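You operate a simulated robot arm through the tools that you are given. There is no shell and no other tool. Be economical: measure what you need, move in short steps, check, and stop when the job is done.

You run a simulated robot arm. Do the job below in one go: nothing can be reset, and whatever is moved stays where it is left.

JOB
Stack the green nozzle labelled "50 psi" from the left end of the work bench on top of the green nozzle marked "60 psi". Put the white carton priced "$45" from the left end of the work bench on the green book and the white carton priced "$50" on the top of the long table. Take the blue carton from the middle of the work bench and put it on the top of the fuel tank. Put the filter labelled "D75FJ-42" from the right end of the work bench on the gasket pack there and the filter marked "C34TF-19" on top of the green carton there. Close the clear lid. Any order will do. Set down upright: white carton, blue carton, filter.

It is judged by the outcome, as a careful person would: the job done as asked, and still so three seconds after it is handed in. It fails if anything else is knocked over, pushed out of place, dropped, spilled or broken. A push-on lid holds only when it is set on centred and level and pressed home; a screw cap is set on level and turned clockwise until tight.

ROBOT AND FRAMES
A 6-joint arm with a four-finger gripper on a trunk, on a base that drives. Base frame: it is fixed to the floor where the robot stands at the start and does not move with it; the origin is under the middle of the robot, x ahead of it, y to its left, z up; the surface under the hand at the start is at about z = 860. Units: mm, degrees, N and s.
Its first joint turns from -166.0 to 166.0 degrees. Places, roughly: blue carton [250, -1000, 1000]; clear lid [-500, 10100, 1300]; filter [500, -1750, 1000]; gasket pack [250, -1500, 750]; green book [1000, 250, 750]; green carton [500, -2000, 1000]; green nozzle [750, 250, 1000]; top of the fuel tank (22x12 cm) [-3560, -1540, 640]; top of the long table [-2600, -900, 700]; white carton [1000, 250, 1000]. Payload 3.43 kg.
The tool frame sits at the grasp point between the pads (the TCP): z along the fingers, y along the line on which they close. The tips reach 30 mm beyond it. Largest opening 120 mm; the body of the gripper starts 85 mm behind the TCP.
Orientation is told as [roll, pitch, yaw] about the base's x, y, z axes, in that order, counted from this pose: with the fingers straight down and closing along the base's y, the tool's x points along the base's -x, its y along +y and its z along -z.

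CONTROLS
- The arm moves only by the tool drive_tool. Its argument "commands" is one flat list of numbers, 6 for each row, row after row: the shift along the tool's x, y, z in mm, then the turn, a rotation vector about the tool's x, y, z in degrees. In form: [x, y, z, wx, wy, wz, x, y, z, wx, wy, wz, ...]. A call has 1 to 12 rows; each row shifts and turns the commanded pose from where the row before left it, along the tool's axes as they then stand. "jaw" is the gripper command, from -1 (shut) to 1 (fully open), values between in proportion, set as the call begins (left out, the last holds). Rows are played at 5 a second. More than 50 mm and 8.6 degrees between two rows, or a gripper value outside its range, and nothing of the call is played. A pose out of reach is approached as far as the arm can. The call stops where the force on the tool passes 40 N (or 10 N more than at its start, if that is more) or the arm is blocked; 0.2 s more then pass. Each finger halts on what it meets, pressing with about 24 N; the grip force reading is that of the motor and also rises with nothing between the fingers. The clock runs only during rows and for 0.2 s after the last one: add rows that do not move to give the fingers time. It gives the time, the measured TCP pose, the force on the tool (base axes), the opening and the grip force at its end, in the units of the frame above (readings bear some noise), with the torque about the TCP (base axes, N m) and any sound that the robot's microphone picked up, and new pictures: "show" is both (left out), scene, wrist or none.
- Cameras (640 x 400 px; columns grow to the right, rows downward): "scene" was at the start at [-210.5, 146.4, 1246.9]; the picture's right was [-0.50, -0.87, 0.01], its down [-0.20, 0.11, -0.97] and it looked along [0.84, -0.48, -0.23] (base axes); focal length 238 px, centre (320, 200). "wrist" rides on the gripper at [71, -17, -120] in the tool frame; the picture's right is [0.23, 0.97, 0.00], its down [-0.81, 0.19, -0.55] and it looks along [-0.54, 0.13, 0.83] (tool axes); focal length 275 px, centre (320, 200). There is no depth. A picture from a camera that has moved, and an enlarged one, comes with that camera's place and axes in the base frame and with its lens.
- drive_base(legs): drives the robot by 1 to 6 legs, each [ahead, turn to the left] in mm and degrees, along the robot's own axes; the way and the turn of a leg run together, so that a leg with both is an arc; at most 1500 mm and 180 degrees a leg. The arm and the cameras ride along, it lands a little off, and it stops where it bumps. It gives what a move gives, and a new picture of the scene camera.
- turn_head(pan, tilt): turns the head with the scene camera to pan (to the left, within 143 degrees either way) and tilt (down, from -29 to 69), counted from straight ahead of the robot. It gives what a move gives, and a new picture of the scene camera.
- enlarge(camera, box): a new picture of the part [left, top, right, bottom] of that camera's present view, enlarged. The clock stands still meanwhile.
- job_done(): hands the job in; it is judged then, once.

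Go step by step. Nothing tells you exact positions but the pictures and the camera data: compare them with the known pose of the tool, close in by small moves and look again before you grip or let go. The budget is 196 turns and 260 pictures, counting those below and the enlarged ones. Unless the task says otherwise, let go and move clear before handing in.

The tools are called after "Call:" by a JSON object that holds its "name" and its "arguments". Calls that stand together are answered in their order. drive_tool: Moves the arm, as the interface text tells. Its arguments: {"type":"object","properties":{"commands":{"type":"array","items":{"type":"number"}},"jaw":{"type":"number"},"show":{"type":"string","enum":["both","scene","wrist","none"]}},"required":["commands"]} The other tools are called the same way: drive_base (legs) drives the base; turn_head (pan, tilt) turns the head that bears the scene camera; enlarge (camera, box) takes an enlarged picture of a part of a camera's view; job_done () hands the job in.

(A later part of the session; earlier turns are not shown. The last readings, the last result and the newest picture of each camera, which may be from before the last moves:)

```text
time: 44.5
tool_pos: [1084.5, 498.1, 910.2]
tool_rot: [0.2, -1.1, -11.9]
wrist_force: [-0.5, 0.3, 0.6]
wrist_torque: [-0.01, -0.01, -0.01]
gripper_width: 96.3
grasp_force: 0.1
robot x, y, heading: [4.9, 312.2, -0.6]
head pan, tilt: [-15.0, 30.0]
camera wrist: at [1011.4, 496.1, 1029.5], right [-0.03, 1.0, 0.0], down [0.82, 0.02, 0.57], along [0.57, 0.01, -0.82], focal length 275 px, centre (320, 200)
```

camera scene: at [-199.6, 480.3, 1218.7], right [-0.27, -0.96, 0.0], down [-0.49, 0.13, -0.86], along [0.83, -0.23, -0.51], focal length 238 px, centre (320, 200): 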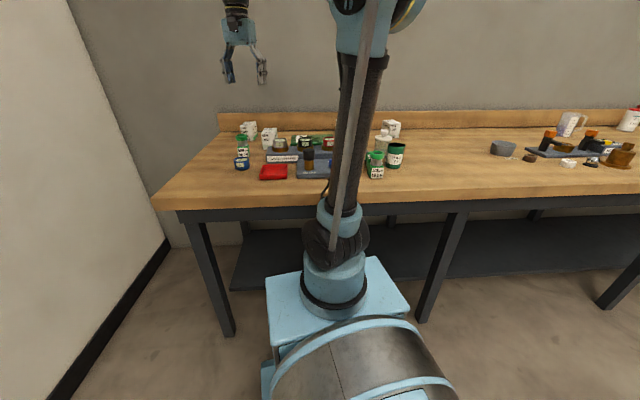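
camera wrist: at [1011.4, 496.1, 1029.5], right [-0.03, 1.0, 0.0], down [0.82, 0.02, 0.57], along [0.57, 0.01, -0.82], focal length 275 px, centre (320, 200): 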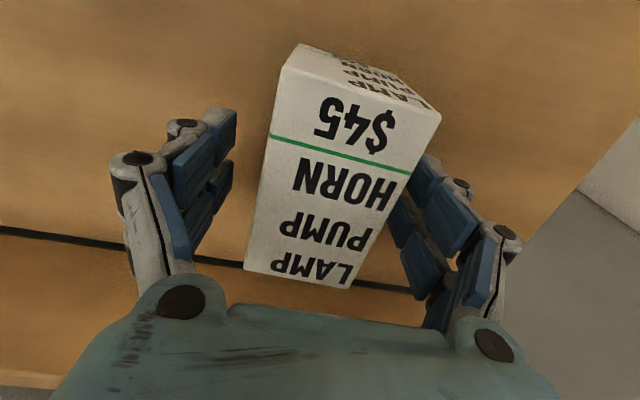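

Call:
{"name": "drive_tool", "arguments": {"commands": [0, 3, 0, 0, 0, 3, 0, 0, 4, 0, 0, 0, 0, 0, 0, 0, 0, 0], "show": "none"}}

Call:
{"name": "drive_tool", "arguments": {"commands": [0, 0, 0, 0, 0, 0, 0, 0, 0, 0, 0, 0, 0, 0, 0, 0, 0, 0], "jaw": -0.4, "show": "wrist"}}

```text
time: 45.3
tool_pos: [1086.2, 501.0, 906.4]
tool_rot: [0.1, -1.2, -14.9]
wrist_force: [-0.2, 0.1, -0.8]
wrist_torque: [0.01, 0.0, 0.02]
gripper_width: 95.9
grasp_force: 0.0
robot x, y, heading: [4.6, 311.6, -0.4]
head pan, tilt: [-15.0, 30.0]
```

```text
time: 46.1
tool_pos: [1086.8, 500.6, 906.6]
tool_rot: [0.2, -1.1, -14.9]
wrist_force: [0.5, -3.1, 5.0]
wrist_torque: [-0.27, -0.1, -0.01]
gripper_width: 57.6
grasp_force: 24.2
robot x, y, heading: [3.5, 312.7, -0.4]
head pan, tilt: [-15.0, 30.0]
camera wrist: at [1012.0, 502.8, 1025.3], right [0.03, 1.0, 0.0], down [0.82, -0.02, 0.57], along [0.57, -0.02, -0.82], focal length 275 px, centre (320, 200)
```

wrist: 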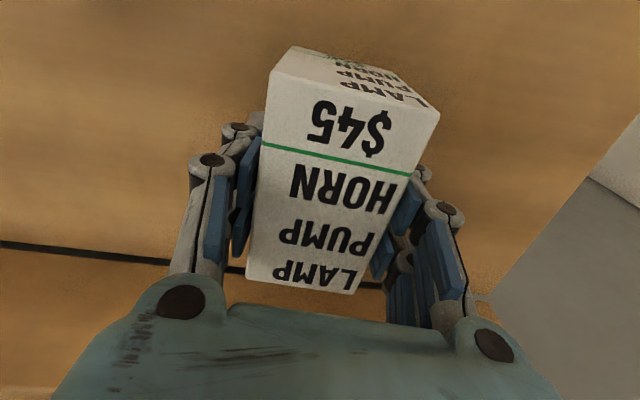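

Gripped (57.6 mm). I lift it and carry it over the green book, centre near (915, 207).

Call:
{"name": "drive_tool", "arguments": {"commands": [0, 0, -45, 0, 0, 0, 0, 0, -45, 0, 0, 0, 0, 0, -45, 0, 0, 0, 11, -41, 0, 0, 0, 0, 11, -41, 0, 0, 0, 0, 11, -41, 0, 0, 0, 0, 11, -41, 0, 0, 0, 0, 11, -41, 0, 0, 0, 0, 11, -41, 0, 0, 0, 0, 11, -41, 0, 0, 0, 0, 11, -41, 0, 0, 0, 0, 0, 0, 0, 0, 0, 0], "show": "wrist"}}

Call:
{"name": "enlarge", "arguments": {"camera": "scene", "box": [220, 70, 420, 190]}}

```text
time: 48.7
tool_pos: [914.7, 206.6, 1038.0]
tool_rot: [0.2, -1.2, -14.9]
wrist_force: [-0.3, -0.5, -2.5]
wrist_torque: [0.0, -0.04, 0.01]
gripper_width: 57.8
grasp_force: 23.8
robot x, y, heading: [5.4, 311.0, -0.4]
head pan, tilt: [-15.0, 30.0]
camera wrist: at [839.0, 209.3, 1157.0], right [0.03, 1.0, 0.0], down [0.82, -0.02, 0.57], along [0.57, -0.02, -0.82], focal length 275 px, centre (320, 200)
```

wrist: 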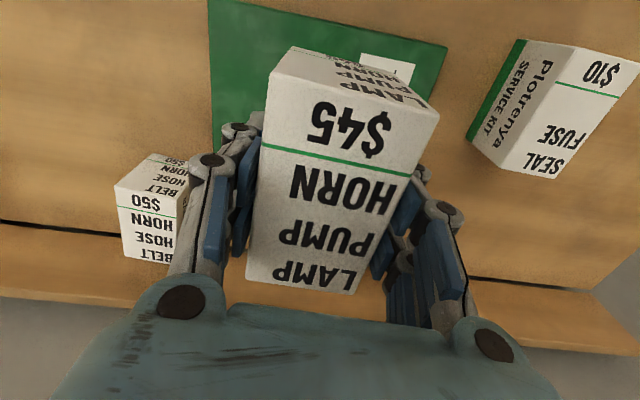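

```text
3.20 times, centred on (320, 130) of scene
camera zoom: at [-199.4, 480.2, 1218.7], right [-0.27, -0.96, 0.0], down [-0.49, 0.13, -0.86], along [0.83, -0.23, -0.51], focal length 762 px, centre (320, 424)
```

zoom: 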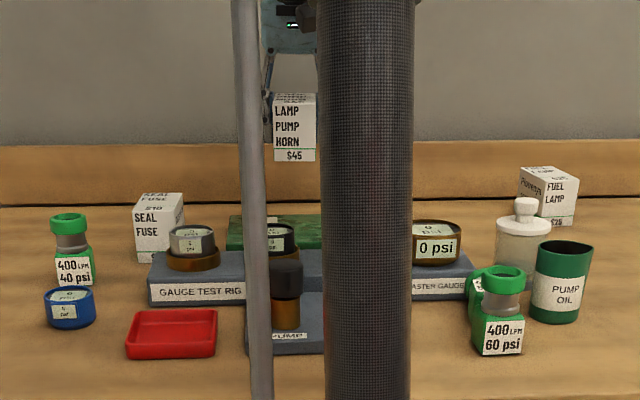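

The stack looks wrong: I see only one nozzle upright there. I look closely.

Call:
{"name": "enlarge", "arguments": {"camera": "scene", "box": [350, 140, 420, 185]}}

Call:
{"name": "turn_head", "arguments": {"pan": -30, "tilt": 30}}

```text
8.89 times, centred on (385, 162) of scene
camera zoom: at [-199.4, 480.2, 1218.7], right [-0.27, -0.96, 0.0], down [-0.49, 0.13, -0.86], along [0.83, -0.23, -0.51], focal length 2118 px, centre (-258, 533)
```

zoom: 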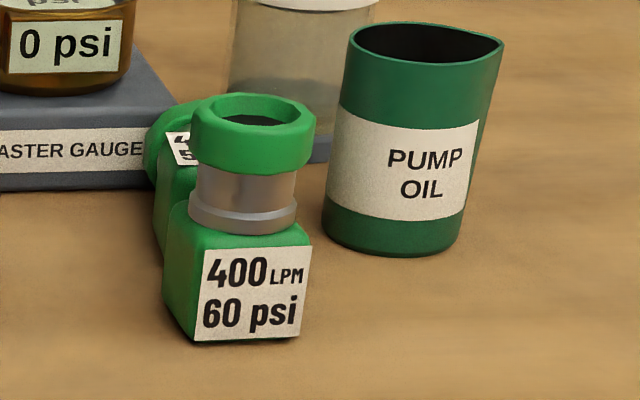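

```text
time: 49.5
tool_pos: [915.0, 206.6, 1038.0]
tool_rot: [0.2, -1.1, -14.9]
wrist_force: [1.2, -0.7, -3.4]
wrist_torque: [0.03, 0.03, -0.01]
gripper_width: 57.5
grasp_force: 24.2
robot x, y, heading: [3.1, 310.6, -0.6]
head pan, tilt: [-30.0, 30.0]
camera scene: at [-208.6, 458.5, 1218.8], right [-0.51, -0.86, 0.01], down [-0.44, 0.25, -0.86], along [0.74, -0.44, -0.51], focal length 238 px, centre (320, 200)
```

scene: 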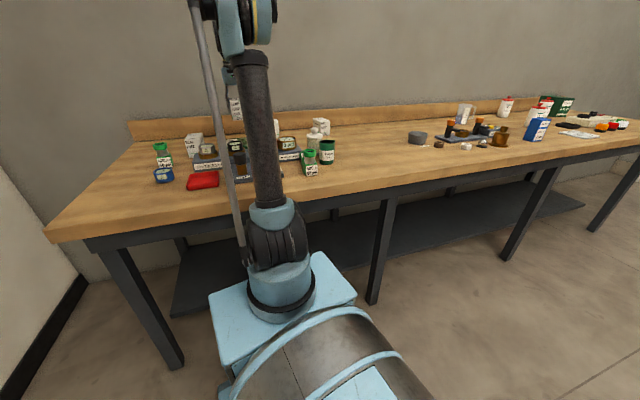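

The upper arm must have brushed the stack when I folded back; the 50 psi nozzle lies behind the 60. I will restack it after placing this carton, keeping the arm clear. Now I lower the $45 carton to the book.

Call:
{"name": "drive_tool", "arguments": {"commands": [9, 0, 30, 0, 0, 0, 0, 0, 35, 0, 0, 0, 0, 0, 30, 0, 0, 0, 0, 0, 0, 0, 0, 0], "show": "wrist"}}

Call:
{"name": "turn_head", "arguments": {"pan": -5, "tilt": 25}}

```text
time: 50.5
tool_pos: [906.1, 208.8, 943.1]
tool_rot: [0.2, -1.1, -14.9]
wrist_force: [0.5, -0.1, -4.3]
wrist_torque: [0.01, -0.02, -0.03]
gripper_width: 57.7
grasp_force: 23.9
robot x, y, heading: [5.1, 309.4, -0.6]
head pan, tilt: [-30.0, 30.0]
camera wrist: at [832.4, 211.3, 1061.0], right [0.03, 1.0, 0.0], down [0.82, -0.02, 0.57], along [0.57, -0.02, -0.82], focal length 275 px, centre (320, 200)
```

wrist: 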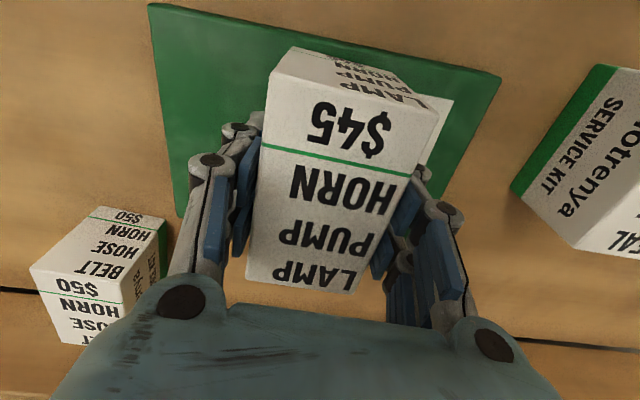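

```text
time: 51.4
tool_pos: [906.5, 208.4, 942.1]
tool_rot: [0.2, -1.1, -14.9]
wrist_force: [0.4, 0.2, -3.0]
wrist_torque: [0.01, 0.01, -0.01]
gripper_width: 58.0
grasp_force: 24.0
robot x, y, heading: [6.9, 309.8, -0.5]
head pan, tilt: [-5.0, 25.0]
camera scene: at [-194.8, 495.5, 1226.6], right [-0.1, -1.0, 0.0], down [-0.43, 0.04, -0.9], along [0.9, -0.09, -0.43], focal length 238 px, centre (320, 200)
```

scene: 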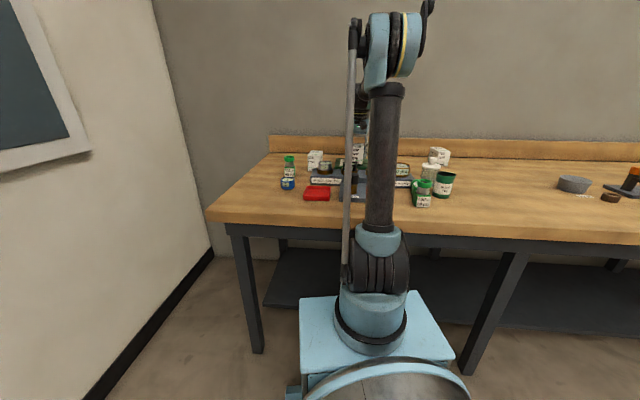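

The book's centre is near (919, 205). I nudge forward 10 mm and lower to contact.

Call:
{"name": "drive_tool", "arguments": {"commands": [-10, 0, 0, 0, 0, 0, 0, 0, 4, 0, 0, 0, 0, 0, 3, 0, 0, 0, 0, 0, 3, 0, 0, 0, 0, 0, 0, 0, 0, 0], "show": "none"}}

```text
time: 52.5
tool_pos: [917.7, 206.1, 931.7]
tool_rot: [0.2, -1.1, -14.9]
wrist_force: [-0.1, 0.0, -2.7]
wrist_torque: [-0.02, -0.02, -0.02]
gripper_width: 57.5
grasp_force: 24.1
robot x, y, heading: [1.1, 309.0, -0.4]
head pan, tilt: [-5.0, 25.0]
```

Call:
{"name": "drive_tool", "arguments": {"commands": [0, 0, 2, 0, 0, 0, 0, 0, 2, 0, 0, 0, 0, 0, 2, 0, 0, 0, 0, 0, 2, 0, 0, 0, 0, 0, 0, 0, 0, 0], "show": "wrist"}}

```text
time: 53.8
tool_pos: [917.5, 206.4, 925.0]
tool_rot: [0.3, -1.1, -14.9]
wrist_force: [-1.1, -0.8, 21.8]
wrist_torque: [-0.03, 0.07, -0.01]
gripper_width: 57.7
grasp_force: 24.3
robot x, y, heading: [6.8, 307.5, -0.4]
head pan, tilt: [-5.0, 25.0]
camera wrist: at [842.3, 208.5, 1043.5], right [0.03, 1.0, 0.0], down [0.82, -0.02, 0.57], along [0.57, -0.02, -0.82], focal length 275 px, centre (320, 200)
```

wrist: 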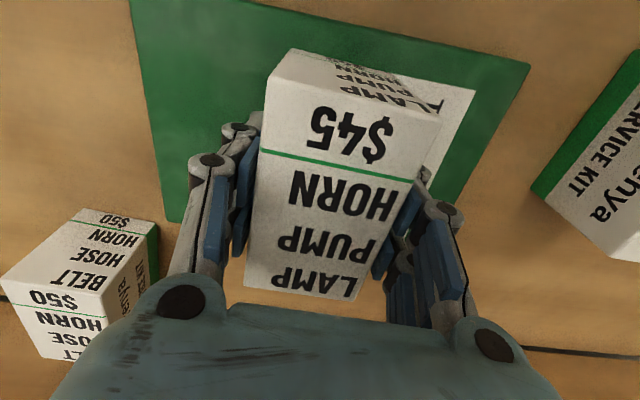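

Contact. I ease off, release and rise.

Call:
{"name": "drive_tool", "arguments": {"commands": [0, 0, -1, 0, 0, 0, 0, 0, 0, 0, 0, 0], "jaw": 0.35, "show": "none"}}

Call:
{"name": "drive_tool", "arguments": {"commands": [0, 0, -20, 0, 0, 0, 0, 0, -40, 0, 0, 0, 0, 0, -40, 0, 0, 0, 0, 0, 0, 0, 0, 0], "show": "wrist"}}

```text
time: 54.4
tool_pos: [917.3, 205.4, 924.7]
tool_rot: [0.3, -1.1, -14.9]
wrist_force: [0.2, -0.6, -0.5]
wrist_torque: [0.03, -0.01, 0.0]
gripper_width: 81.1
grasp_force: 0.1
robot x, y, heading: [8.0, 307.9, -0.5]
head pan, tilt: [-5.0, 25.0]
```

```text
time: 55.4
tool_pos: [915.6, 205.8, 1024.9]
tool_rot: [0.2, -1.1, -14.9]
wrist_force: [-0.7, 0.9, -0.1]
wrist_torque: [0.01, 0.06, -0.02]
gripper_width: 80.9
grasp_force: 0.0
robot x, y, heading: [3.9, 312.0, -0.5]
head pan, tilt: [-5.0, 25.0]
camera wrist: at [840.5, 209.1, 1144.2], right [0.03, 1.0, 0.0], down [0.82, -0.02, 0.57], along [0.57, -0.02, -0.82], focal length 275 px, centre (320, 200)
```

wrist: 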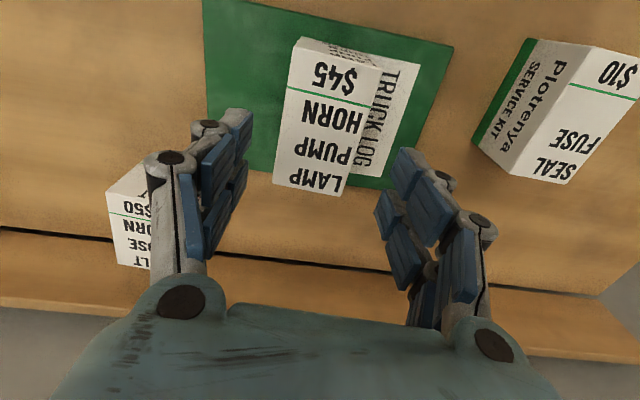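

The $45 carton stands on the book. Now I go look at the fallen 50 psi nozzle.

Call:
{"name": "drive_tool", "arguments": {"commands": [41, -20, -7, 0, 0, 0, 41, -20, -7, 0, 0, 0, 41, -20, -7, 0, 0, 0, 41, -20, -7, 0, 0, 0, 41, -20, -7, 0, 0, 0, 41, -20, -7, 0, 0, 0, 41, -20, -7, 0, 0, 0, 41, -20, -7, 0, 0, 0, 41, -20, -7, 0, 0, 0, 30, -15, -5, 0, 0, 0, 0, 0, 0, 0, 0, 0], "show": "wrist"}}

Call:
{"name": "enlarge", "arguments": {"camera": "wrist", "box": [200, 60, 440, 210]}}

```text
time: 57.8
tool_pos: [480.3, 122.4, 1086.7]
tool_rot: [0.2, -1.1, -15.0]
wrist_force: [-0.4, -0.2, -0.1]
wrist_torque: [-0.03, 0.01, -0.01]
gripper_width: 80.9
grasp_force: 0.1
robot x, y, heading: [4.9, 314.8, -0.8]
head pan, tilt: [-5.0, 25.0]
camera wrist: at [406.3, 124.4, 1205.6], right [0.03, 1.0, 0.0], down [0.82, -0.02, 0.57], along [0.57, -0.02, -0.82], focal length 275 px, centre (320, 200)
```

wrist: 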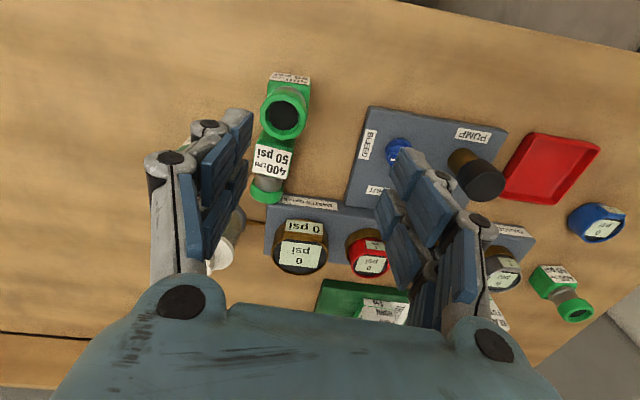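

```text
2.67 times, centred on (320, 135) of wrist
camera zoom: at [406.3, 124.4, 1205.6], right [0.03, 1.0, 0.0], down [0.82, -0.02, 0.57], along [0.57, -0.02, -0.82], focal length 734 px, centre (320, 373)
```

zoom: 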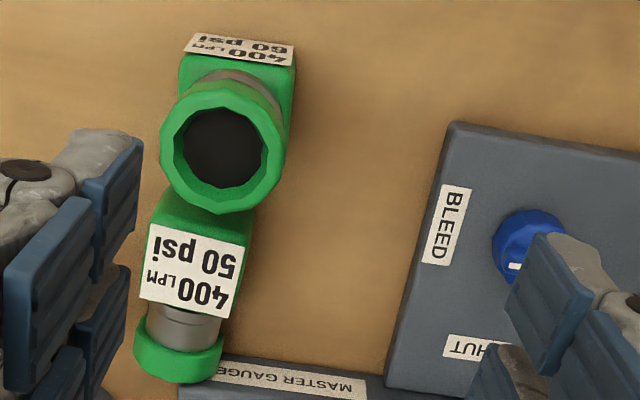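

The 50 psi nozzle lies label-up, ring pointing away, body centre near (558, 61), axis at about -14.5°. I go above its body.

Call:
{"name": "drive_tool", "arguments": {"commands": [-31, -13, 0, 0, 0, 0, -31, -13, 0, 0, 0, 0, -31, -12, 0, 0, 0, 0, 0, 0, 40, 0, 0, 0, 0, 0, 40, 0, 0, 0, 0, 0, 30, 0, 0, 0, 0, 0, 0, 0, 0, 0], "show": "wrist"}}

Call:
{"name": "enlarge", "arguments": {"camera": "wrist", "box": [200, 60, 440, 210]}}

```text
time: 59.4
tool_pos: [562.1, 57.4, 976.8]
tool_rot: [0.2, -1.2, -14.9]
wrist_force: [0.4, 0.3, 0.0]
wrist_torque: [-0.01, 0.03, -0.01]
gripper_width: 81.1
grasp_force: 0.0
robot x, y, heading: [2.2, 314.9, -0.4]
head pan, tilt: [-5.0, 25.0]
camera wrist: at [487.4, 61.5, 1095.8], right [0.03, 1.0, 0.0], down [0.82, -0.02, 0.57], along [0.57, -0.02, -0.82], focal length 275 px, centre (320, 200)
```

wrist: 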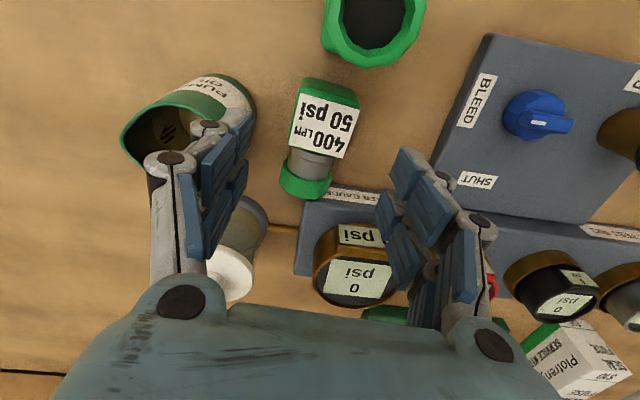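

```text
2.67 times, centred on (320, 135) of wrist
camera zoom: at [487.4, 61.5, 1095.8], right [0.03, 1.0, 0.0], down [0.82, -0.02, 0.57], along [0.57, -0.02, -0.82], focal length 734 px, centre (320, 373)
```

zoom: 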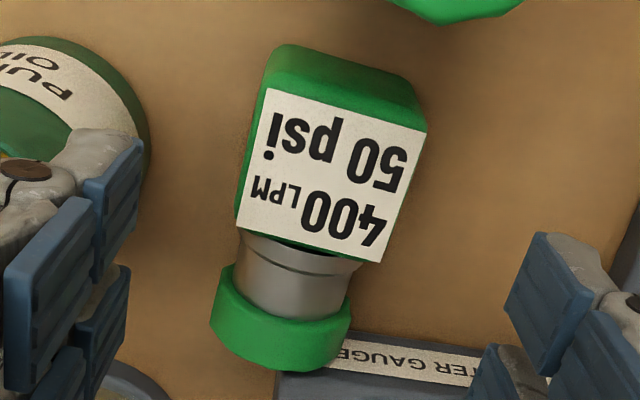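

The PUMP OIL cup is close on the left, so I narrow the jaws to 62 mm, centre, and lower partway.

Call:
{"name": "drive_tool", "arguments": {"commands": [7, 4, 0, 0, 0, 0, 0, 0, 25, 0, 0, 0, 0, 0, 25, 0, 0, 0, 0, 0, 0, 0, 0, 0], "jaw": 0.04, "show": "wrist"}}

```text
time: 60.4
tool_pos: [557.3, 64.5, 926.0]
tool_rot: [0.2, -1.1, -14.8]
wrist_force: [-0.1, 0.0, 0.3]
wrist_torque: [-0.01, -0.01, 0.03]
gripper_width: 62.3
grasp_force: 0.1
robot x, y, heading: [6.0, 310.8, -0.6]
head pan, tilt: [-5.0, 25.0]
camera wrist: at [482.6, 67.2, 1045.2], right [0.03, 1.0, 0.0], down [0.82, -0.02, 0.57], along [0.57, -0.02, -0.82], focal length 275 px, centre (320, 200)
```

wrist: 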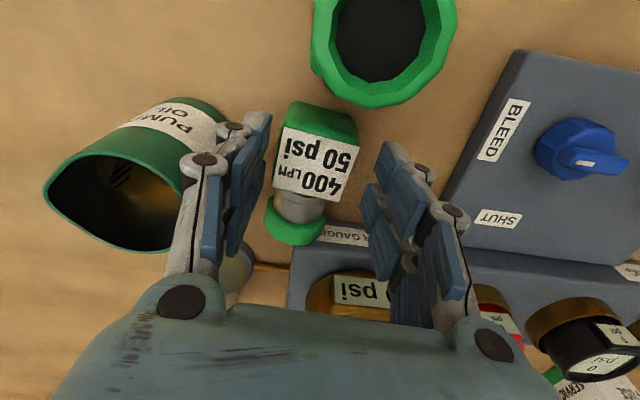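

Call:
{"name": "drive_tool", "arguments": {"commands": [0, 2, 0, 0, 0, 0, 0, 0, 16, 0, 0, 0, 0, 0, 0, 0, 0, 0], "show": "wrist"}}

Call:
{"name": "enlarge", "arguments": {"camera": "scene", "box": [380, 140, 480, 215]}}

```text
time: 61.1
tool_pos: [557.4, 67.9, 910.3]
tool_rot: [0.2, -1.1, -14.8]
wrist_force: [0.0, -0.1, 0.5]
wrist_torque: [0.01, 0.01, 0.01]
gripper_width: 62.6
grasp_force: 0.1
robot x, y, heading: [2.9, 311.0, -0.7]
head pan, tilt: [-5.0, 25.0]
camera wrist: at [483.3, 69.1, 1028.9], right [0.03, 1.0, 0.0], down [0.82, -0.02, 0.57], along [0.57, -0.02, -0.82], focal length 275 px, centre (320, 200)
```

wrist: 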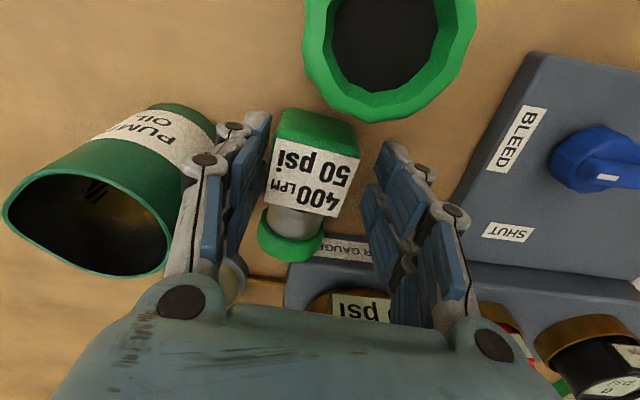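

```text
5.33 times, centred on (430, 178) of scene
camera zoom: at [-195.0, 495.6, 1226.6], right [-0.1, -1.0, 0.0], down [-0.43, 0.04, -0.9], along [0.9, -0.09, -0.43], focal length 1271 px, centre (-267, 320)
```

zoom: 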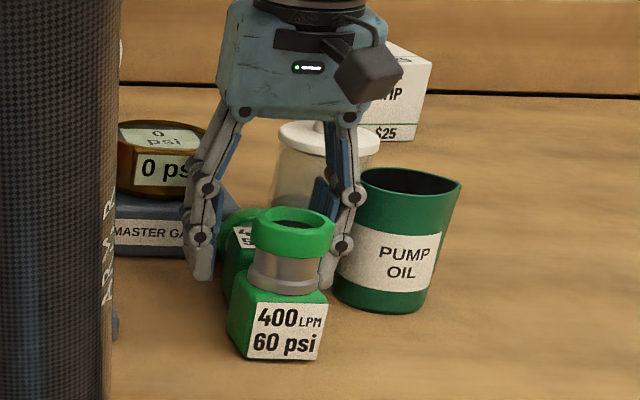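

Call:
{"name": "drive_tool", "arguments": {"commands": [0, 0, 8, 0, 0, 0, 0, 0, 8, 0, 0, 0, 0, 0, 0, 0, 0, 0], "show": "none"}}

Call:
{"name": "drive_tool", "arguments": {"commands": [0, 0, 0, 0, 0, 0, 0, 0, 0, 0, 0, 0, 0, 0, 0, 0, 0, 0], "jaw": -0.6, "show": "wrist"}}

Call:
{"name": "enlarge", "arguments": {"camera": "scene", "box": [380, 140, 480, 215]}}

```text
time: 62.0
tool_pos: [557.7, 67.0, 893.9]
tool_rot: [0.2, -1.1, -14.8]
wrist_force: [-0.2, 0.1, 0.3]
wrist_torque: [0.02, 0.01, -0.02]
gripper_width: 62.6
grasp_force: 0.0
robot x, y, heading: [5.0, 312.5, -0.7]
head pan, tilt: [-5.0, 25.0]
```

```text
time: 62.8
tool_pos: [557.6, 67.1, 893.5]
tool_rot: [0.3, -1.0, -14.9]
wrist_force: [0.6, 1.0, 2.5]
wrist_torque: [0.04, -0.1, 0.0]
gripper_width: 45.7
grasp_force: 24.0
robot x, y, heading: [3.9, 312.5, -0.6]
head pan, tilt: [-5.0, 25.0]
camera wrist: at [483.2, 69.5, 1012.8], right [0.03, 1.0, 0.0], down [0.82, -0.02, 0.57], along [0.57, -0.02, -0.82], focal length 275 px, centre (320, 200)
```

wrist: 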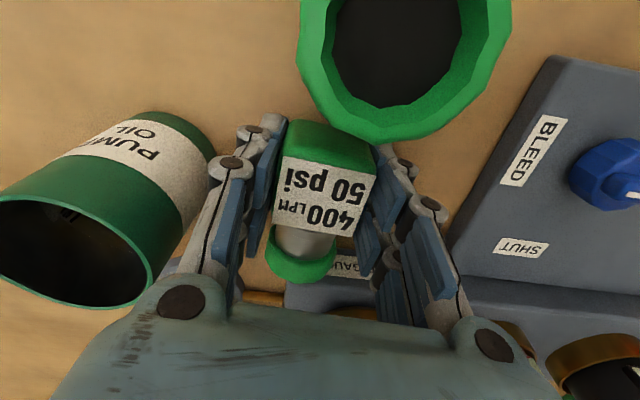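

```text
5.33 times, centred on (430, 178) of scene
camera zoom: at [-195.0, 495.6, 1226.6], right [-0.1, -1.0, 0.0], down [-0.43, 0.04, -0.9], along [0.9, -0.09, -0.43], focal length 1271 px, centre (-267, 320)
```

zoom: 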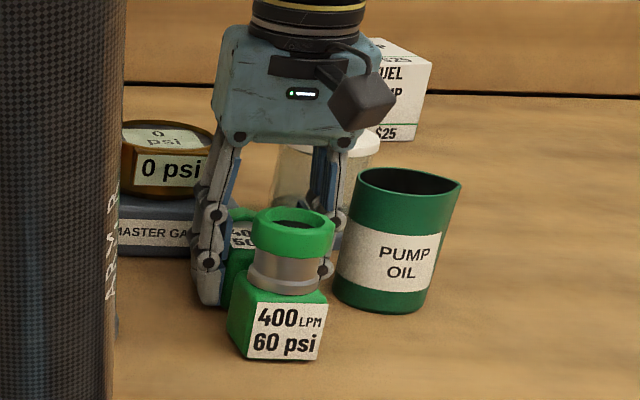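

Regripped on the body flats. To stand it upright the tool must go horizontal, so I lift it and back the base 350 mm for room.

Call:
{"name": "drive_tool", "arguments": {"commands": [0, 0, -40, 0, 0, 0, 0, 0, -45, 0, 0, 0, 0, 0, -45, 0, 0, 0, 0, 0, -45, 0, 0, 0, 0, 0, 0, 0, 0, 0], "show": "wrist"}}

Call:
{"name": "drive_base", "arguments": {"legs": [[-350, 0]]}}

```text
time: 64.0
tool_pos: [556.7, 69.8, 1069.5]
tool_rot: [0.2, -1.0, -15.0]
wrist_force: [0.7, 0.8, -2.5]
wrist_torque: [0.03, 0.0, 0.0]
gripper_width: 45.9
grasp_force: 24.2
robot x, y, heading: [6.5, 311.2, -0.3]
head pan, tilt: [-5.0, 25.0]
camera wrist: at [480.4, 70.8, 1188.2], right [0.03, 1.0, 0.0], down [0.82, -0.02, 0.57], along [0.57, -0.02, -0.82], focal length 275 px, centre (320, 200)
```

wrist: 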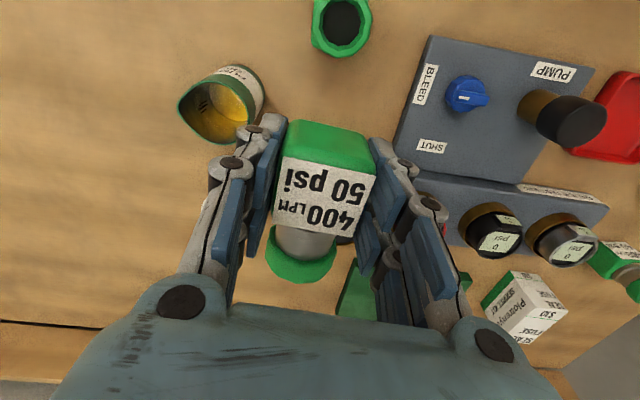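

```text
time: 66.2
tool_pos: [203.1, 70.0, 1069.2]
tool_rot: [0.1, -1.1, -15.1]
wrist_force: [0.4, 0.4, -2.1]
wrist_torque: [-0.01, 0.01, -0.04]
gripper_width: 45.5
grasp_force: 24.0
robot x, y, heading: [-347.1, 316.2, -0.9]
head pan, tilt: [-5.0, 25.0]
camera scene: at [-544.5, 499.6, 1226.6], right [-0.1, -0.99, 0.0], down [-0.43, 0.04, -0.9], along [0.9, -0.09, -0.43], focal length 238 px, centre (320, 200)
```

scene: 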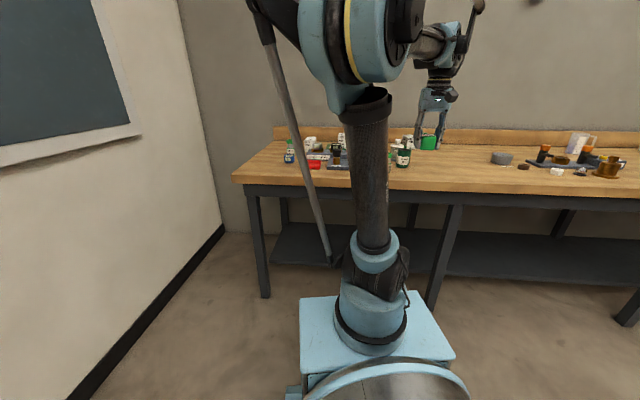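

I move out over the bench edge at height, then tip the tool to horizontal so the nozzle stands ring-up.

Call:
{"name": "drive_tool", "arguments": {"commands": [-40, -1.5, -13, 0, 0, 0, -40, -1.5, -13, 0, 0, 0, -40, -1.5, -13, 0, 0, 0, -40, -1.5, -13, 0, 0, 0, -40, -1.5, -13, 0, 0, 0, -38, -1.5, -13, 0, 0, 0, 0, 0, 0, 0, 0, 0], "show": "none"}}

Call:
{"name": "drive_tool", "arguments": {"commands": [0, 0, 0, 0, -8, 0, 0, 0, 0, 0, -8, 0, 0, 0, 0, 0, -8, 0, 0, 0, 0, 0, -8, 0, 0, 0, 0, 0, -8, 0, 0, 0, 0, 0, -8, 0, 0, 0, 0, 0, 0, 0], "show": "scene"}}

```text
time: 67.8
tool_pos: [416.9, -1.9, 1162.7]
tool_rot: [0.3, -1.9, -15.1]
wrist_force: [0.4, 0.0, -1.6]
wrist_torque: [-0.02, -0.02, 0.02]
gripper_width: 45.6
grasp_force: 24.1
robot x, y, heading: [-347.6, 313.7, -0.9]
head pan, tilt: [-5.0, 25.0]
```

```text
time: 69.4
tool_pos: [415.5, -0.2, 1161.3]
tool_rot: [0.5, -49.8, -15.5]
wrist_force: [-1.0, 0.4, -2.0]
wrist_torque: [0.04, 0.0, 0.0]
gripper_width: 45.6
grasp_force: 23.9
robot x, y, heading: [-346.9, 315.7, -1.0]
head pan, tilt: [-5.0, 25.0]
camera scene: at [-544.5, 499.6, 1226.6], right [-0.1, -0.99, 0.0], down [-0.43, 0.04, -0.9], along [0.9, -0.09, -0.43], focal length 238 px, centre (320, 200)
```

scene: 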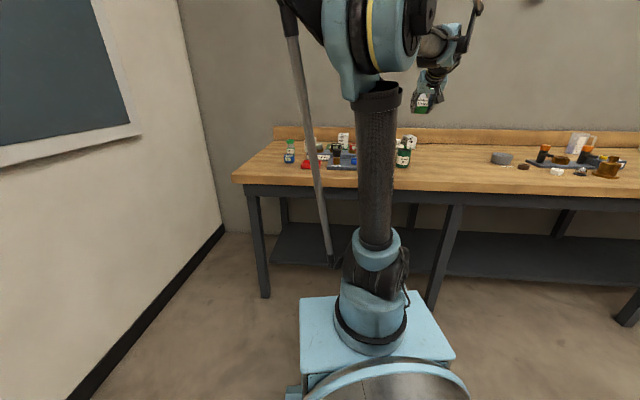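

Call:
{"name": "drive_tool", "arguments": {"commands": [0, 0, 0, 0, -8, 0, 0, 0, 0, 0, -8, 0, 0, 0, 0, 0, -8, 0, 0, 0, 0, 0, -8, 0, 0, 0, 0, 0, -8, 0, 0, 0, 0, 0, 0, 0], "show": "both"}}

Call:
{"name": "enlarge", "arguments": {"camera": "scene", "box": [350, 60, 470, 180]}}

```text
time: 70.8
tool_pos: [417.6, 0.8, 1160.6]
tool_rot: [68.1, -89.6, -83.3]
wrist_force: [0.0, 0.3, -3.5]
wrist_torque: [0.0, 0.04, 0.0]
gripper_width: 45.5
grasp_force: 24.5
robot x, y, heading: [-344.8, 315.4, -0.6]
head pan, tilt: [-5.0, 25.0]
camera scene: at [-544.5, 499.6, 1226.6], right [-0.1, -0.99, 0.0], down [-0.43, 0.04, -0.9], along [0.9, -0.09, -0.43], focal length 238 px, centre (320, 200)
camera wrist: at [296.3, 16.0, 1089.6], right [0.25, 0.94, -0.22], down [-0.48, 0.32, 0.81], along [0.84, -0.1, 0.54], focal length 275 px, centre (320, 200)
```

scene: 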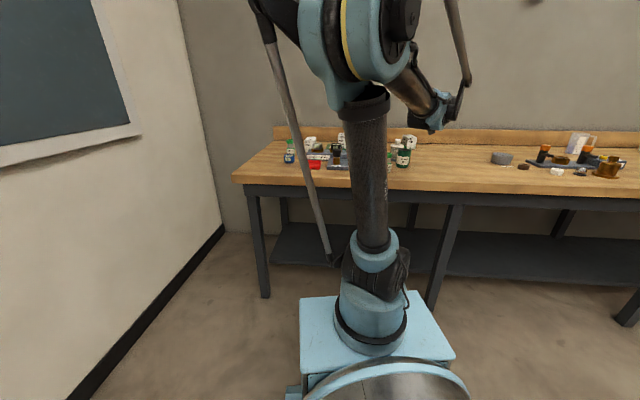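
wrist: 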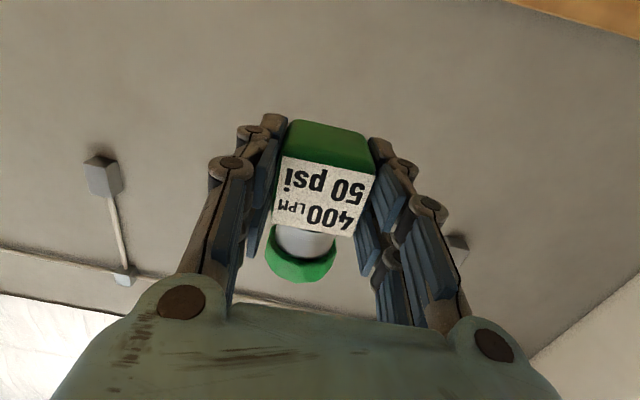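

```text
3.33 times, centred on (410, 120) of scene
camera zoom: at [-544.5, 499.6, 1226.6], right [-0.1, -0.99, 0.0], down [-0.43, 0.04, -0.9], along [0.9, -0.09, -0.43], focal length 794 px, centre (20, 467)
```

zoom: 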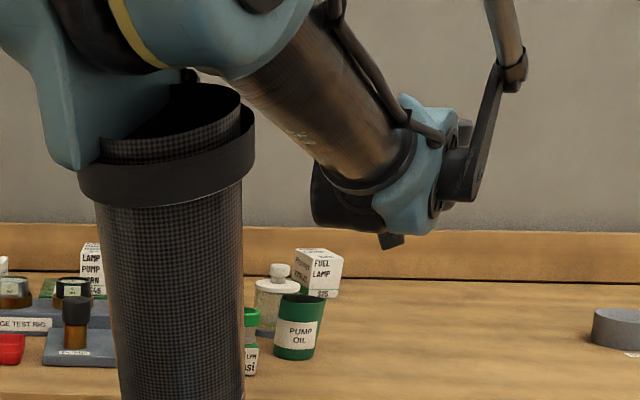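

Tool is horizontal and the nozzle upright. The arm column blocks my view of the 60 psi nozzle, so I turn the base 15° left and bring the tool round to come in from the right.

Call:
{"name": "drive_base", "arguments": {"legs": [[0, 15]]}}

Call:
{"name": "drive_tool", "arguments": {"commands": [0, 0, -20, -7.5, 0, 0, 0, 0, -20, -7.5, 0, 0, 0, 0, -20, -7.5, 0, 0, 0, 0, -20, -7.5, 0, 0, 0, 0, 0, 0, 0, 0], "show": "none"}}

Call:
{"name": "turn_head", "arguments": {"pan": -30, "tilt": 15}}

```text
time: 72.2
tool_pos: [471.6, 210.7, 1162.2]
tool_rot: [63.2, -89.6, -63.1]
wrist_force: [-0.4, -0.1, -2.0]
wrist_torque: [-0.02, 0.05, 0.02]
gripper_width: 45.6
grasp_force: 24.5
robot x, y, heading: [-347.0, 312.9, 14.7]
head pan, tilt: [-5.0, 25.0]
camera scene: at [-585.4, 439.6, 1226.6], right [0.16, -0.99, 0.0], down [-0.43, -0.07, -0.9], along [0.89, 0.15, -0.43], focal length 238 px, centre (320, 200)
```

scene: 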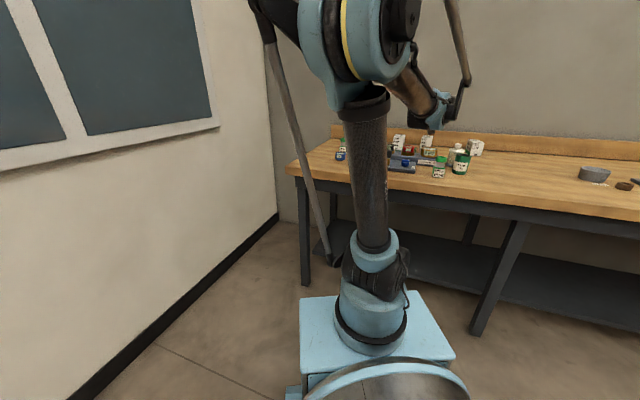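

```text
time: 73.4
tool_pos: [379.4, 193.2, 1169.4]
tool_rot: [162.2, -89.3, -132.0]
wrist_force: [-0.3, -0.3, -2.3]
wrist_torque: [-0.03, 0.01, 0.02]
gripper_width: 45.4
grasp_force: 24.1
robot x, y, heading: [-346.8, 313.8, 14.7]
head pan, tilt: [-5.0, 25.0]
```

```text
time: 74.3
tool_pos: [380.1, 193.3, 1170.3]
tool_rot: [162.9, -89.4, -132.7]
wrist_force: [0.1, -0.2, -2.5]
wrist_torque: [0.0, 0.01, -0.05]
gripper_width: 45.8
grasp_force: 24.3
robot x, y, heading: [-346.7, 313.6, 14.6]
head pan, tilt: [-30.0, 15.0]
camera scene: at [-586.1, 399.6, 1242.9], right [-0.27, -0.96, 0.01], down [-0.26, 0.07, -0.96], along [0.93, -0.26, -0.27], focal length 238 px, centre (320, 200)
```

scene: 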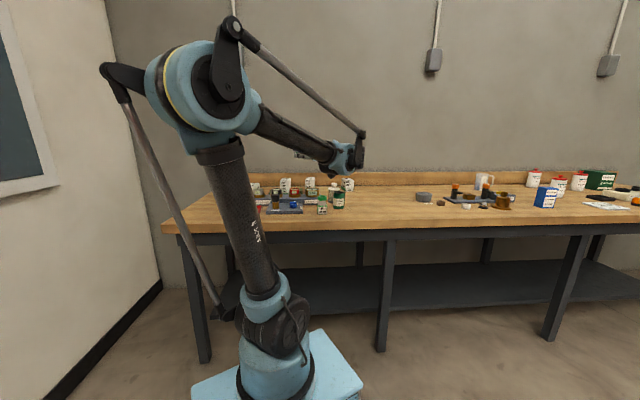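

Now I bring the nozzle above the 60 psi one with some height to spare.

Call:
{"name": "drive_tool", "arguments": {"commands": [28, -29, 6.3, 0, 0, 0, 28, -29, 6.3, 0, 0, 0, 28, -29, 6.3, 0, 0, 0, 28, -29, 6.3, 0, 0, 0, 28, -29, 6.3, 0, 0, 0, 0, 0, 0, 0, 0, 0], "show": "none"}}

Call:
{"name": "enlarge", "arguments": {"camera": "scene", "box": [265, 150, 365, 225]}}

```text
time: 75.7
tool_pos: [480.1, 83.2, 1027.7]
tool_rot: [162.2, -89.3, -132.1]
wrist_force: [0.0, 0.3, -0.4]
wrist_torque: [-0.02, 0.01, -0.02]
gripper_width: 45.3
grasp_force: 24.0
robot x, y, heading: [-347.8, 314.9, 14.6]
head pan, tilt: [-30.0, 15.0]
```

```text
5.33 times, centred on (315, 188) of scene
camera zoom: at [-586.1, 399.6, 1243.0], right [-0.27, -0.96, 0.01], down [-0.26, 0.07, -0.96], along [0.93, -0.26, -0.27], focal length 1271 px, centre (347, 267)
```

zoom: 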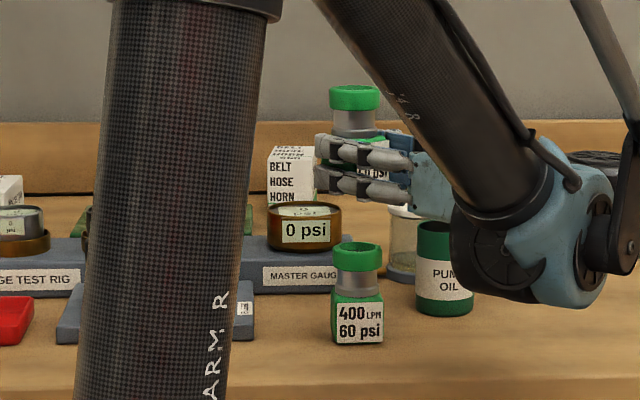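

Nearly centred; a 2.5 mm correction to the right, then lower close to contact.

Call:
{"name": "drive_tool", "arguments": {"commands": [20, -2.2, -1, 0, 0, 0, 20, 0, 0, 0, 0, 0, 10, 0, 0, 0, 0, 0, 0, 0, 0, 0, 0, 0], "show": "none"}}

Call:
{"name": "enlarge", "arguments": {"camera": "scene", "box": [295, 170, 355, 215]}}

```text
time: 76.7
tool_pos: [481.7, 81.6, 979.8]
tool_rot: [162.1, -89.3, -131.8]
wrist_force: [0.6, 0.3, -2.1]
wrist_torque: [-0.02, 0.04, -0.04]
gripper_width: 45.5
grasp_force: 23.8
robot x, y, heading: [-343.3, 311.5, 14.4]
head pan, tilt: [-30.0, 15.0]
```

```text
8.89 times, centred on (325, 192) of scene
camera zoom: at [-586.0, 399.5, 1243.0], right [-0.27, -0.96, 0.01], down [-0.26, 0.07, -0.96], along [0.93, -0.26, -0.27], focal length 2118 px, centre (276, 267)
```

zoom: 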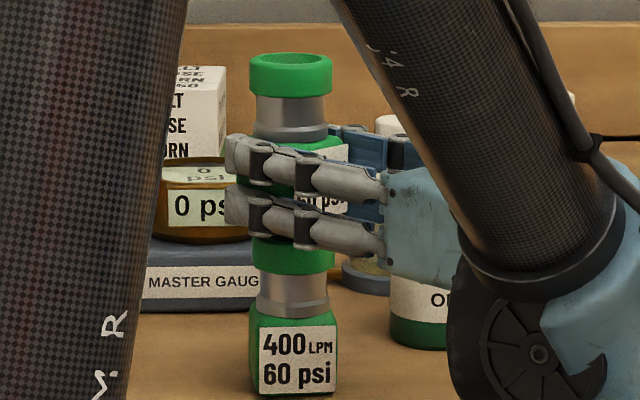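

Call:
{"name": "drive_tool", "arguments": {"commands": [3, -2, 0, 0, 0, 0, 3, 0, 0, 0, 0, 0, 2, 0, 0, 0, 0, 0, 2, 0, 0, 0, 0, 0, 0, 0, 0, 0, 0, 0], "show": "none"}}

Call:
{"name": "enlarge", "arguments": {"camera": "scene", "box": [295, 170, 355, 215]}}

```text
time: 77.9
tool_pos: [483.0, 79.7, 969.7]
tool_rot: [164.6, -89.1, -134.5]
wrist_force: [-0.7, -3.2, 17.9]
wrist_torque: [0.01, -0.37, -0.03]
gripper_width: 45.6
grasp_force: 24.3
robot x, y, heading: [-349.1, 313.5, 14.2]
head pan, tilt: [-30.0, 15.0]
```

```text
8.89 times, centred on (325, 192) of scene
camera zoom: at [-586.7, 399.6, 1242.8], right [-0.27, -0.96, 0.01], down [-0.26, 0.07, -0.96], along [0.93, -0.26, -0.27], focal length 2118 px, centre (276, 267)
```

zoom: 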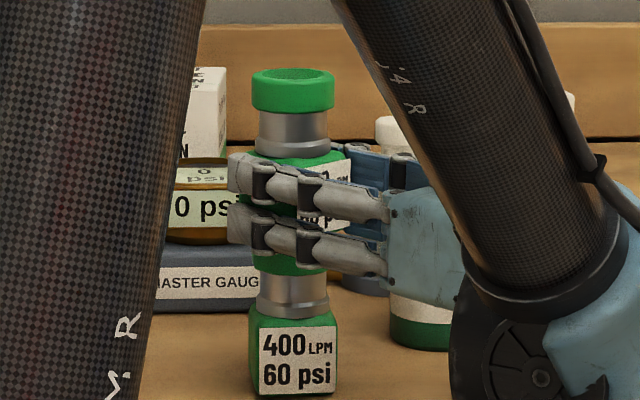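

Contact at the expected height and well centred. I ease off, open, and back straight out.

Call:
{"name": "drive_tool", "arguments": {"commands": [-1, 0, 0, 0, 0, 0, 0, 0, 0, 0, 0, 0], "show": "none"}}

Call:
{"name": "drive_tool", "arguments": {"commands": [0, 0, 0, 0, 0, 0, 0, 0, 0, 0, 0, 0], "jaw": 0.25, "show": "none"}}

Call:
{"name": "enlarge", "arguments": {"camera": "scene", "box": [295, 170, 355, 215]}}

Call:
{"name": "drive_tool", "arguments": {"commands": [0, 0, -25, 0, 0, 0, 0, 0, -45, 0, 0, 0, 0, 0, -45, 0, 0, 0, 0, 0, 0, 0, 0, 0], "show": "scene"}}

Call:
{"name": "enlarge", "arguments": {"camera": "scene", "box": [295, 170, 355, 215]}}

```text
time: 78.5
tool_pos: [483.4, 81.3, 969.6]
tool_rot: [161.8, -89.3, -131.8]
wrist_force: [-0.7, -1.2, 2.2]
wrist_torque: [0.01, -0.01, -0.03]
gripper_width: 45.6
grasp_force: 24.1
robot x, y, heading: [-343.2, 312.3, 14.1]
head pan, tilt: [-30.0, 15.0]
```

```text
time: 79.1
tool_pos: [483.5, 79.5, 970.7]
tool_rot: [162.3, -89.3, -132.3]
wrist_force: [-0.2, 0.2, 0.9]
wrist_torque: [0.0, 0.04, 0.0]
gripper_width: 75.2
grasp_force: 0.0
robot x, y, heading: [-342.3, 310.9, 14.4]
head pan, tilt: [-30.0, 15.0]
```

```text
8.89 times, centred on (325, 192) of scene
camera zoom: at [-586.1, 399.5, 1243.0], right [-0.27, -0.96, 0.01], down [-0.26, 0.07, -0.96], along [0.93, -0.26, -0.27], focal length 2118 px, centre (276, 267)
```

zoom: 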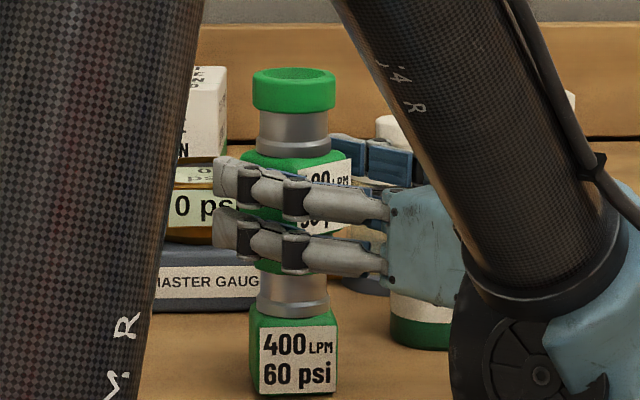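

```text
time: 80.1
tool_pos: [383.7, 21.6, 969.6]
tool_rot: [161.8, -89.3, -131.5]
wrist_force: [0.3, -0.3, -0.5]
wrist_torque: [0.01, 0.03, 0.01]
gripper_width: 75.0
grasp_force: 0.1
robot x, y, heading: [-345.6, 313.3, 14.4]
head pan, tilt: [-30.0, 15.0]
camera scene: at [-586.1, 399.5, 1243.0], right [-0.27, -0.96, 0.01], down [-0.26, 0.07, -0.96], along [0.93, -0.26, -0.27], focal length 238 px, centre (320, 200)
```

scene: 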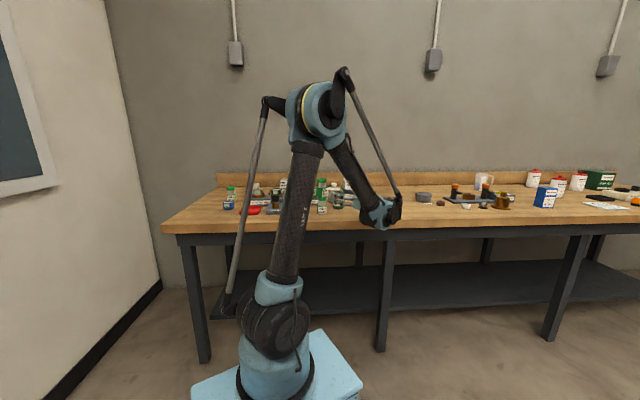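

```text
8.89 times, centred on (325, 192) of scene
camera zoom: at [-586.1, 399.5, 1243.0], right [-0.27, -0.96, 0.01], down [-0.26, 0.07, -0.96], along [0.93, -0.26, -0.27], focal length 2118 px, centre (276, 267)
```

zoom: 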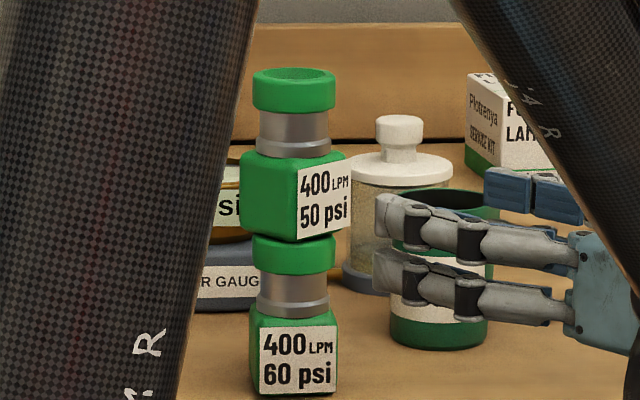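

Stacked again and centred. Now I withdraw, raise, and turn the tool back down before driving to the right.

Call:
{"name": "drive_tool", "arguments": {"commands": [-30, 0, -35, 0, 0, 0, -35, 0, -30, 0, 0, 0, -35, 0, -20, 0, 0, 0, -35, 0, 0, 0, 0, 0, 0, 0, 0, 0, 8, 0, 0, 0, 0, 0, 8, 0, 0, 0, 0, 0, 8, 0, 0, 0, 0, 0, 8, 0, 0, 0, 0, 0, 8, 0, 0, 0, 0, 0, 8, 0, 0, 0, 0, 0, 8, 0, 0, 0, 0, 0, 8, 0], "show": "none"}}

Call:
{"name": "drive_tool", "arguments": {"commands": [0, 0, 0, 0, 8, 0, 0, 0, 0, 0, 8, 0, 0, 0, 0, 0, 8, 0, 0, 0, 0, 0, 0, 0], "show": "scene"}}

```text
time: 82.7
tool_pos: [308.4, -20.9, 1103.0]
tool_rot: [0.1, -26.6, 30.0]
wrist_force: [-0.9, -0.6, -0.3]
wrist_torque: [-0.03, -0.03, -0.02]
gripper_width: 75.2
grasp_force: 0.0
robot x, y, heading: [-347.4, 312.5, 14.5]
head pan, tilt: [-30.0, 15.0]
```

```text
time: 83.7
tool_pos: [309.7, -21.2, 1103.6]
tool_rot: [0.2, -2.5, 30.1]
wrist_force: [0.0, 0.2, 0.7]
wrist_torque: [0.02, -0.01, -0.02]
gripper_width: 74.8
grasp_force: 0.0
robot x, y, heading: [-346.6, 316.3, 14.4]
head pan, tilt: [-30.0, 15.0]
camera scene: at [-586.2, 399.5, 1243.0], right [-0.27, -0.96, 0.01], down [-0.26, 0.07, -0.96], along [0.93, -0.26, -0.27], focal length 238 px, centre (320, 200)
```

scene: 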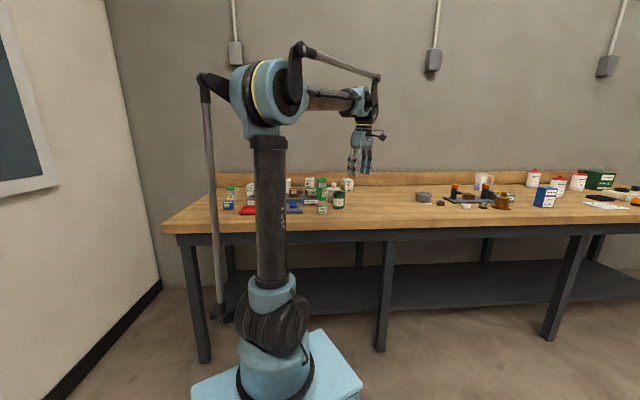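

Call:
{"name": "drive_base", "arguments": {"legs": [[0, -72.8], [655, 0], [0, 58.4]]}}

Call:
{"name": "turn_head", "arguments": {"pan": 10, "tilt": 22}}

```text
time: 92.1
tool_pos: [114.2, -960.4, 1117.2]
tool_rot: [-0.2, -3.9, -24.7]
wrist_force: [0.4, -2.8, -1.2]
wrist_torque: [0.25, 0.05, -0.03]
gripper_width: 75.2
grasp_force: 0.1
robot x, y, heading: [2.3, -271.0, -48.2]
head pan, tilt: [-30.0, 15.0]
stopped in leg 3: the robot was blocked; the commanded pose is now the measured one
camera scene: at [-24.0, -16.0, 1243.2], right [-0.98, -0.2, 0.01], down [-0.06, 0.26, -0.96], along [0.19, -0.94, -0.27], focal length 238 px, centre (320, 200)
```

scene: 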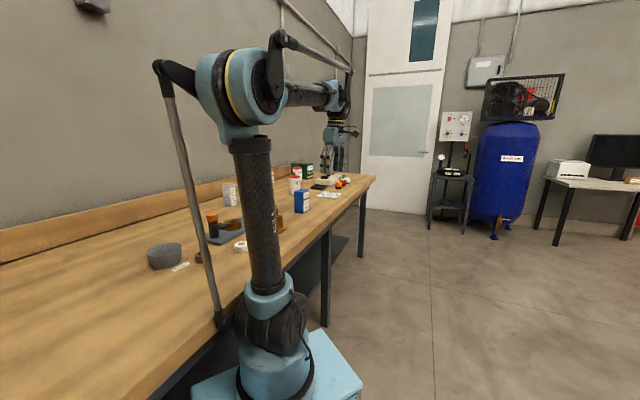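

```text
time: 93.2
tool_pos: [113.4, -960.6, 1116.7]
tool_rot: [-0.4, -3.8, -24.8]
wrist_force: [0.0, 0.2, 0.3]
wrist_torque: [-0.03, -0.01, -0.01]
gripper_width: 75.0
grasp_force: 0.0
robot x, y, heading: [8.9, -266.1, -48.7]
head pan, tilt: [10.0, 22.0]
camera scene: at [29.8, 18.9, 1231.4], right [-0.62, -0.78, 0.0], down [-0.3, 0.24, -0.92], along [0.72, -0.57, -0.39], focal length 238 px, centre (320, 200)
```

scene: 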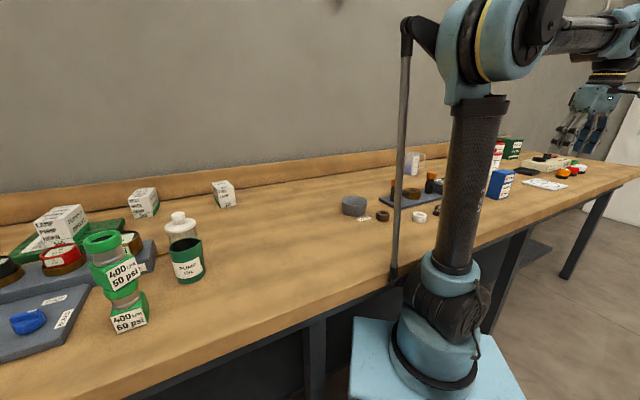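

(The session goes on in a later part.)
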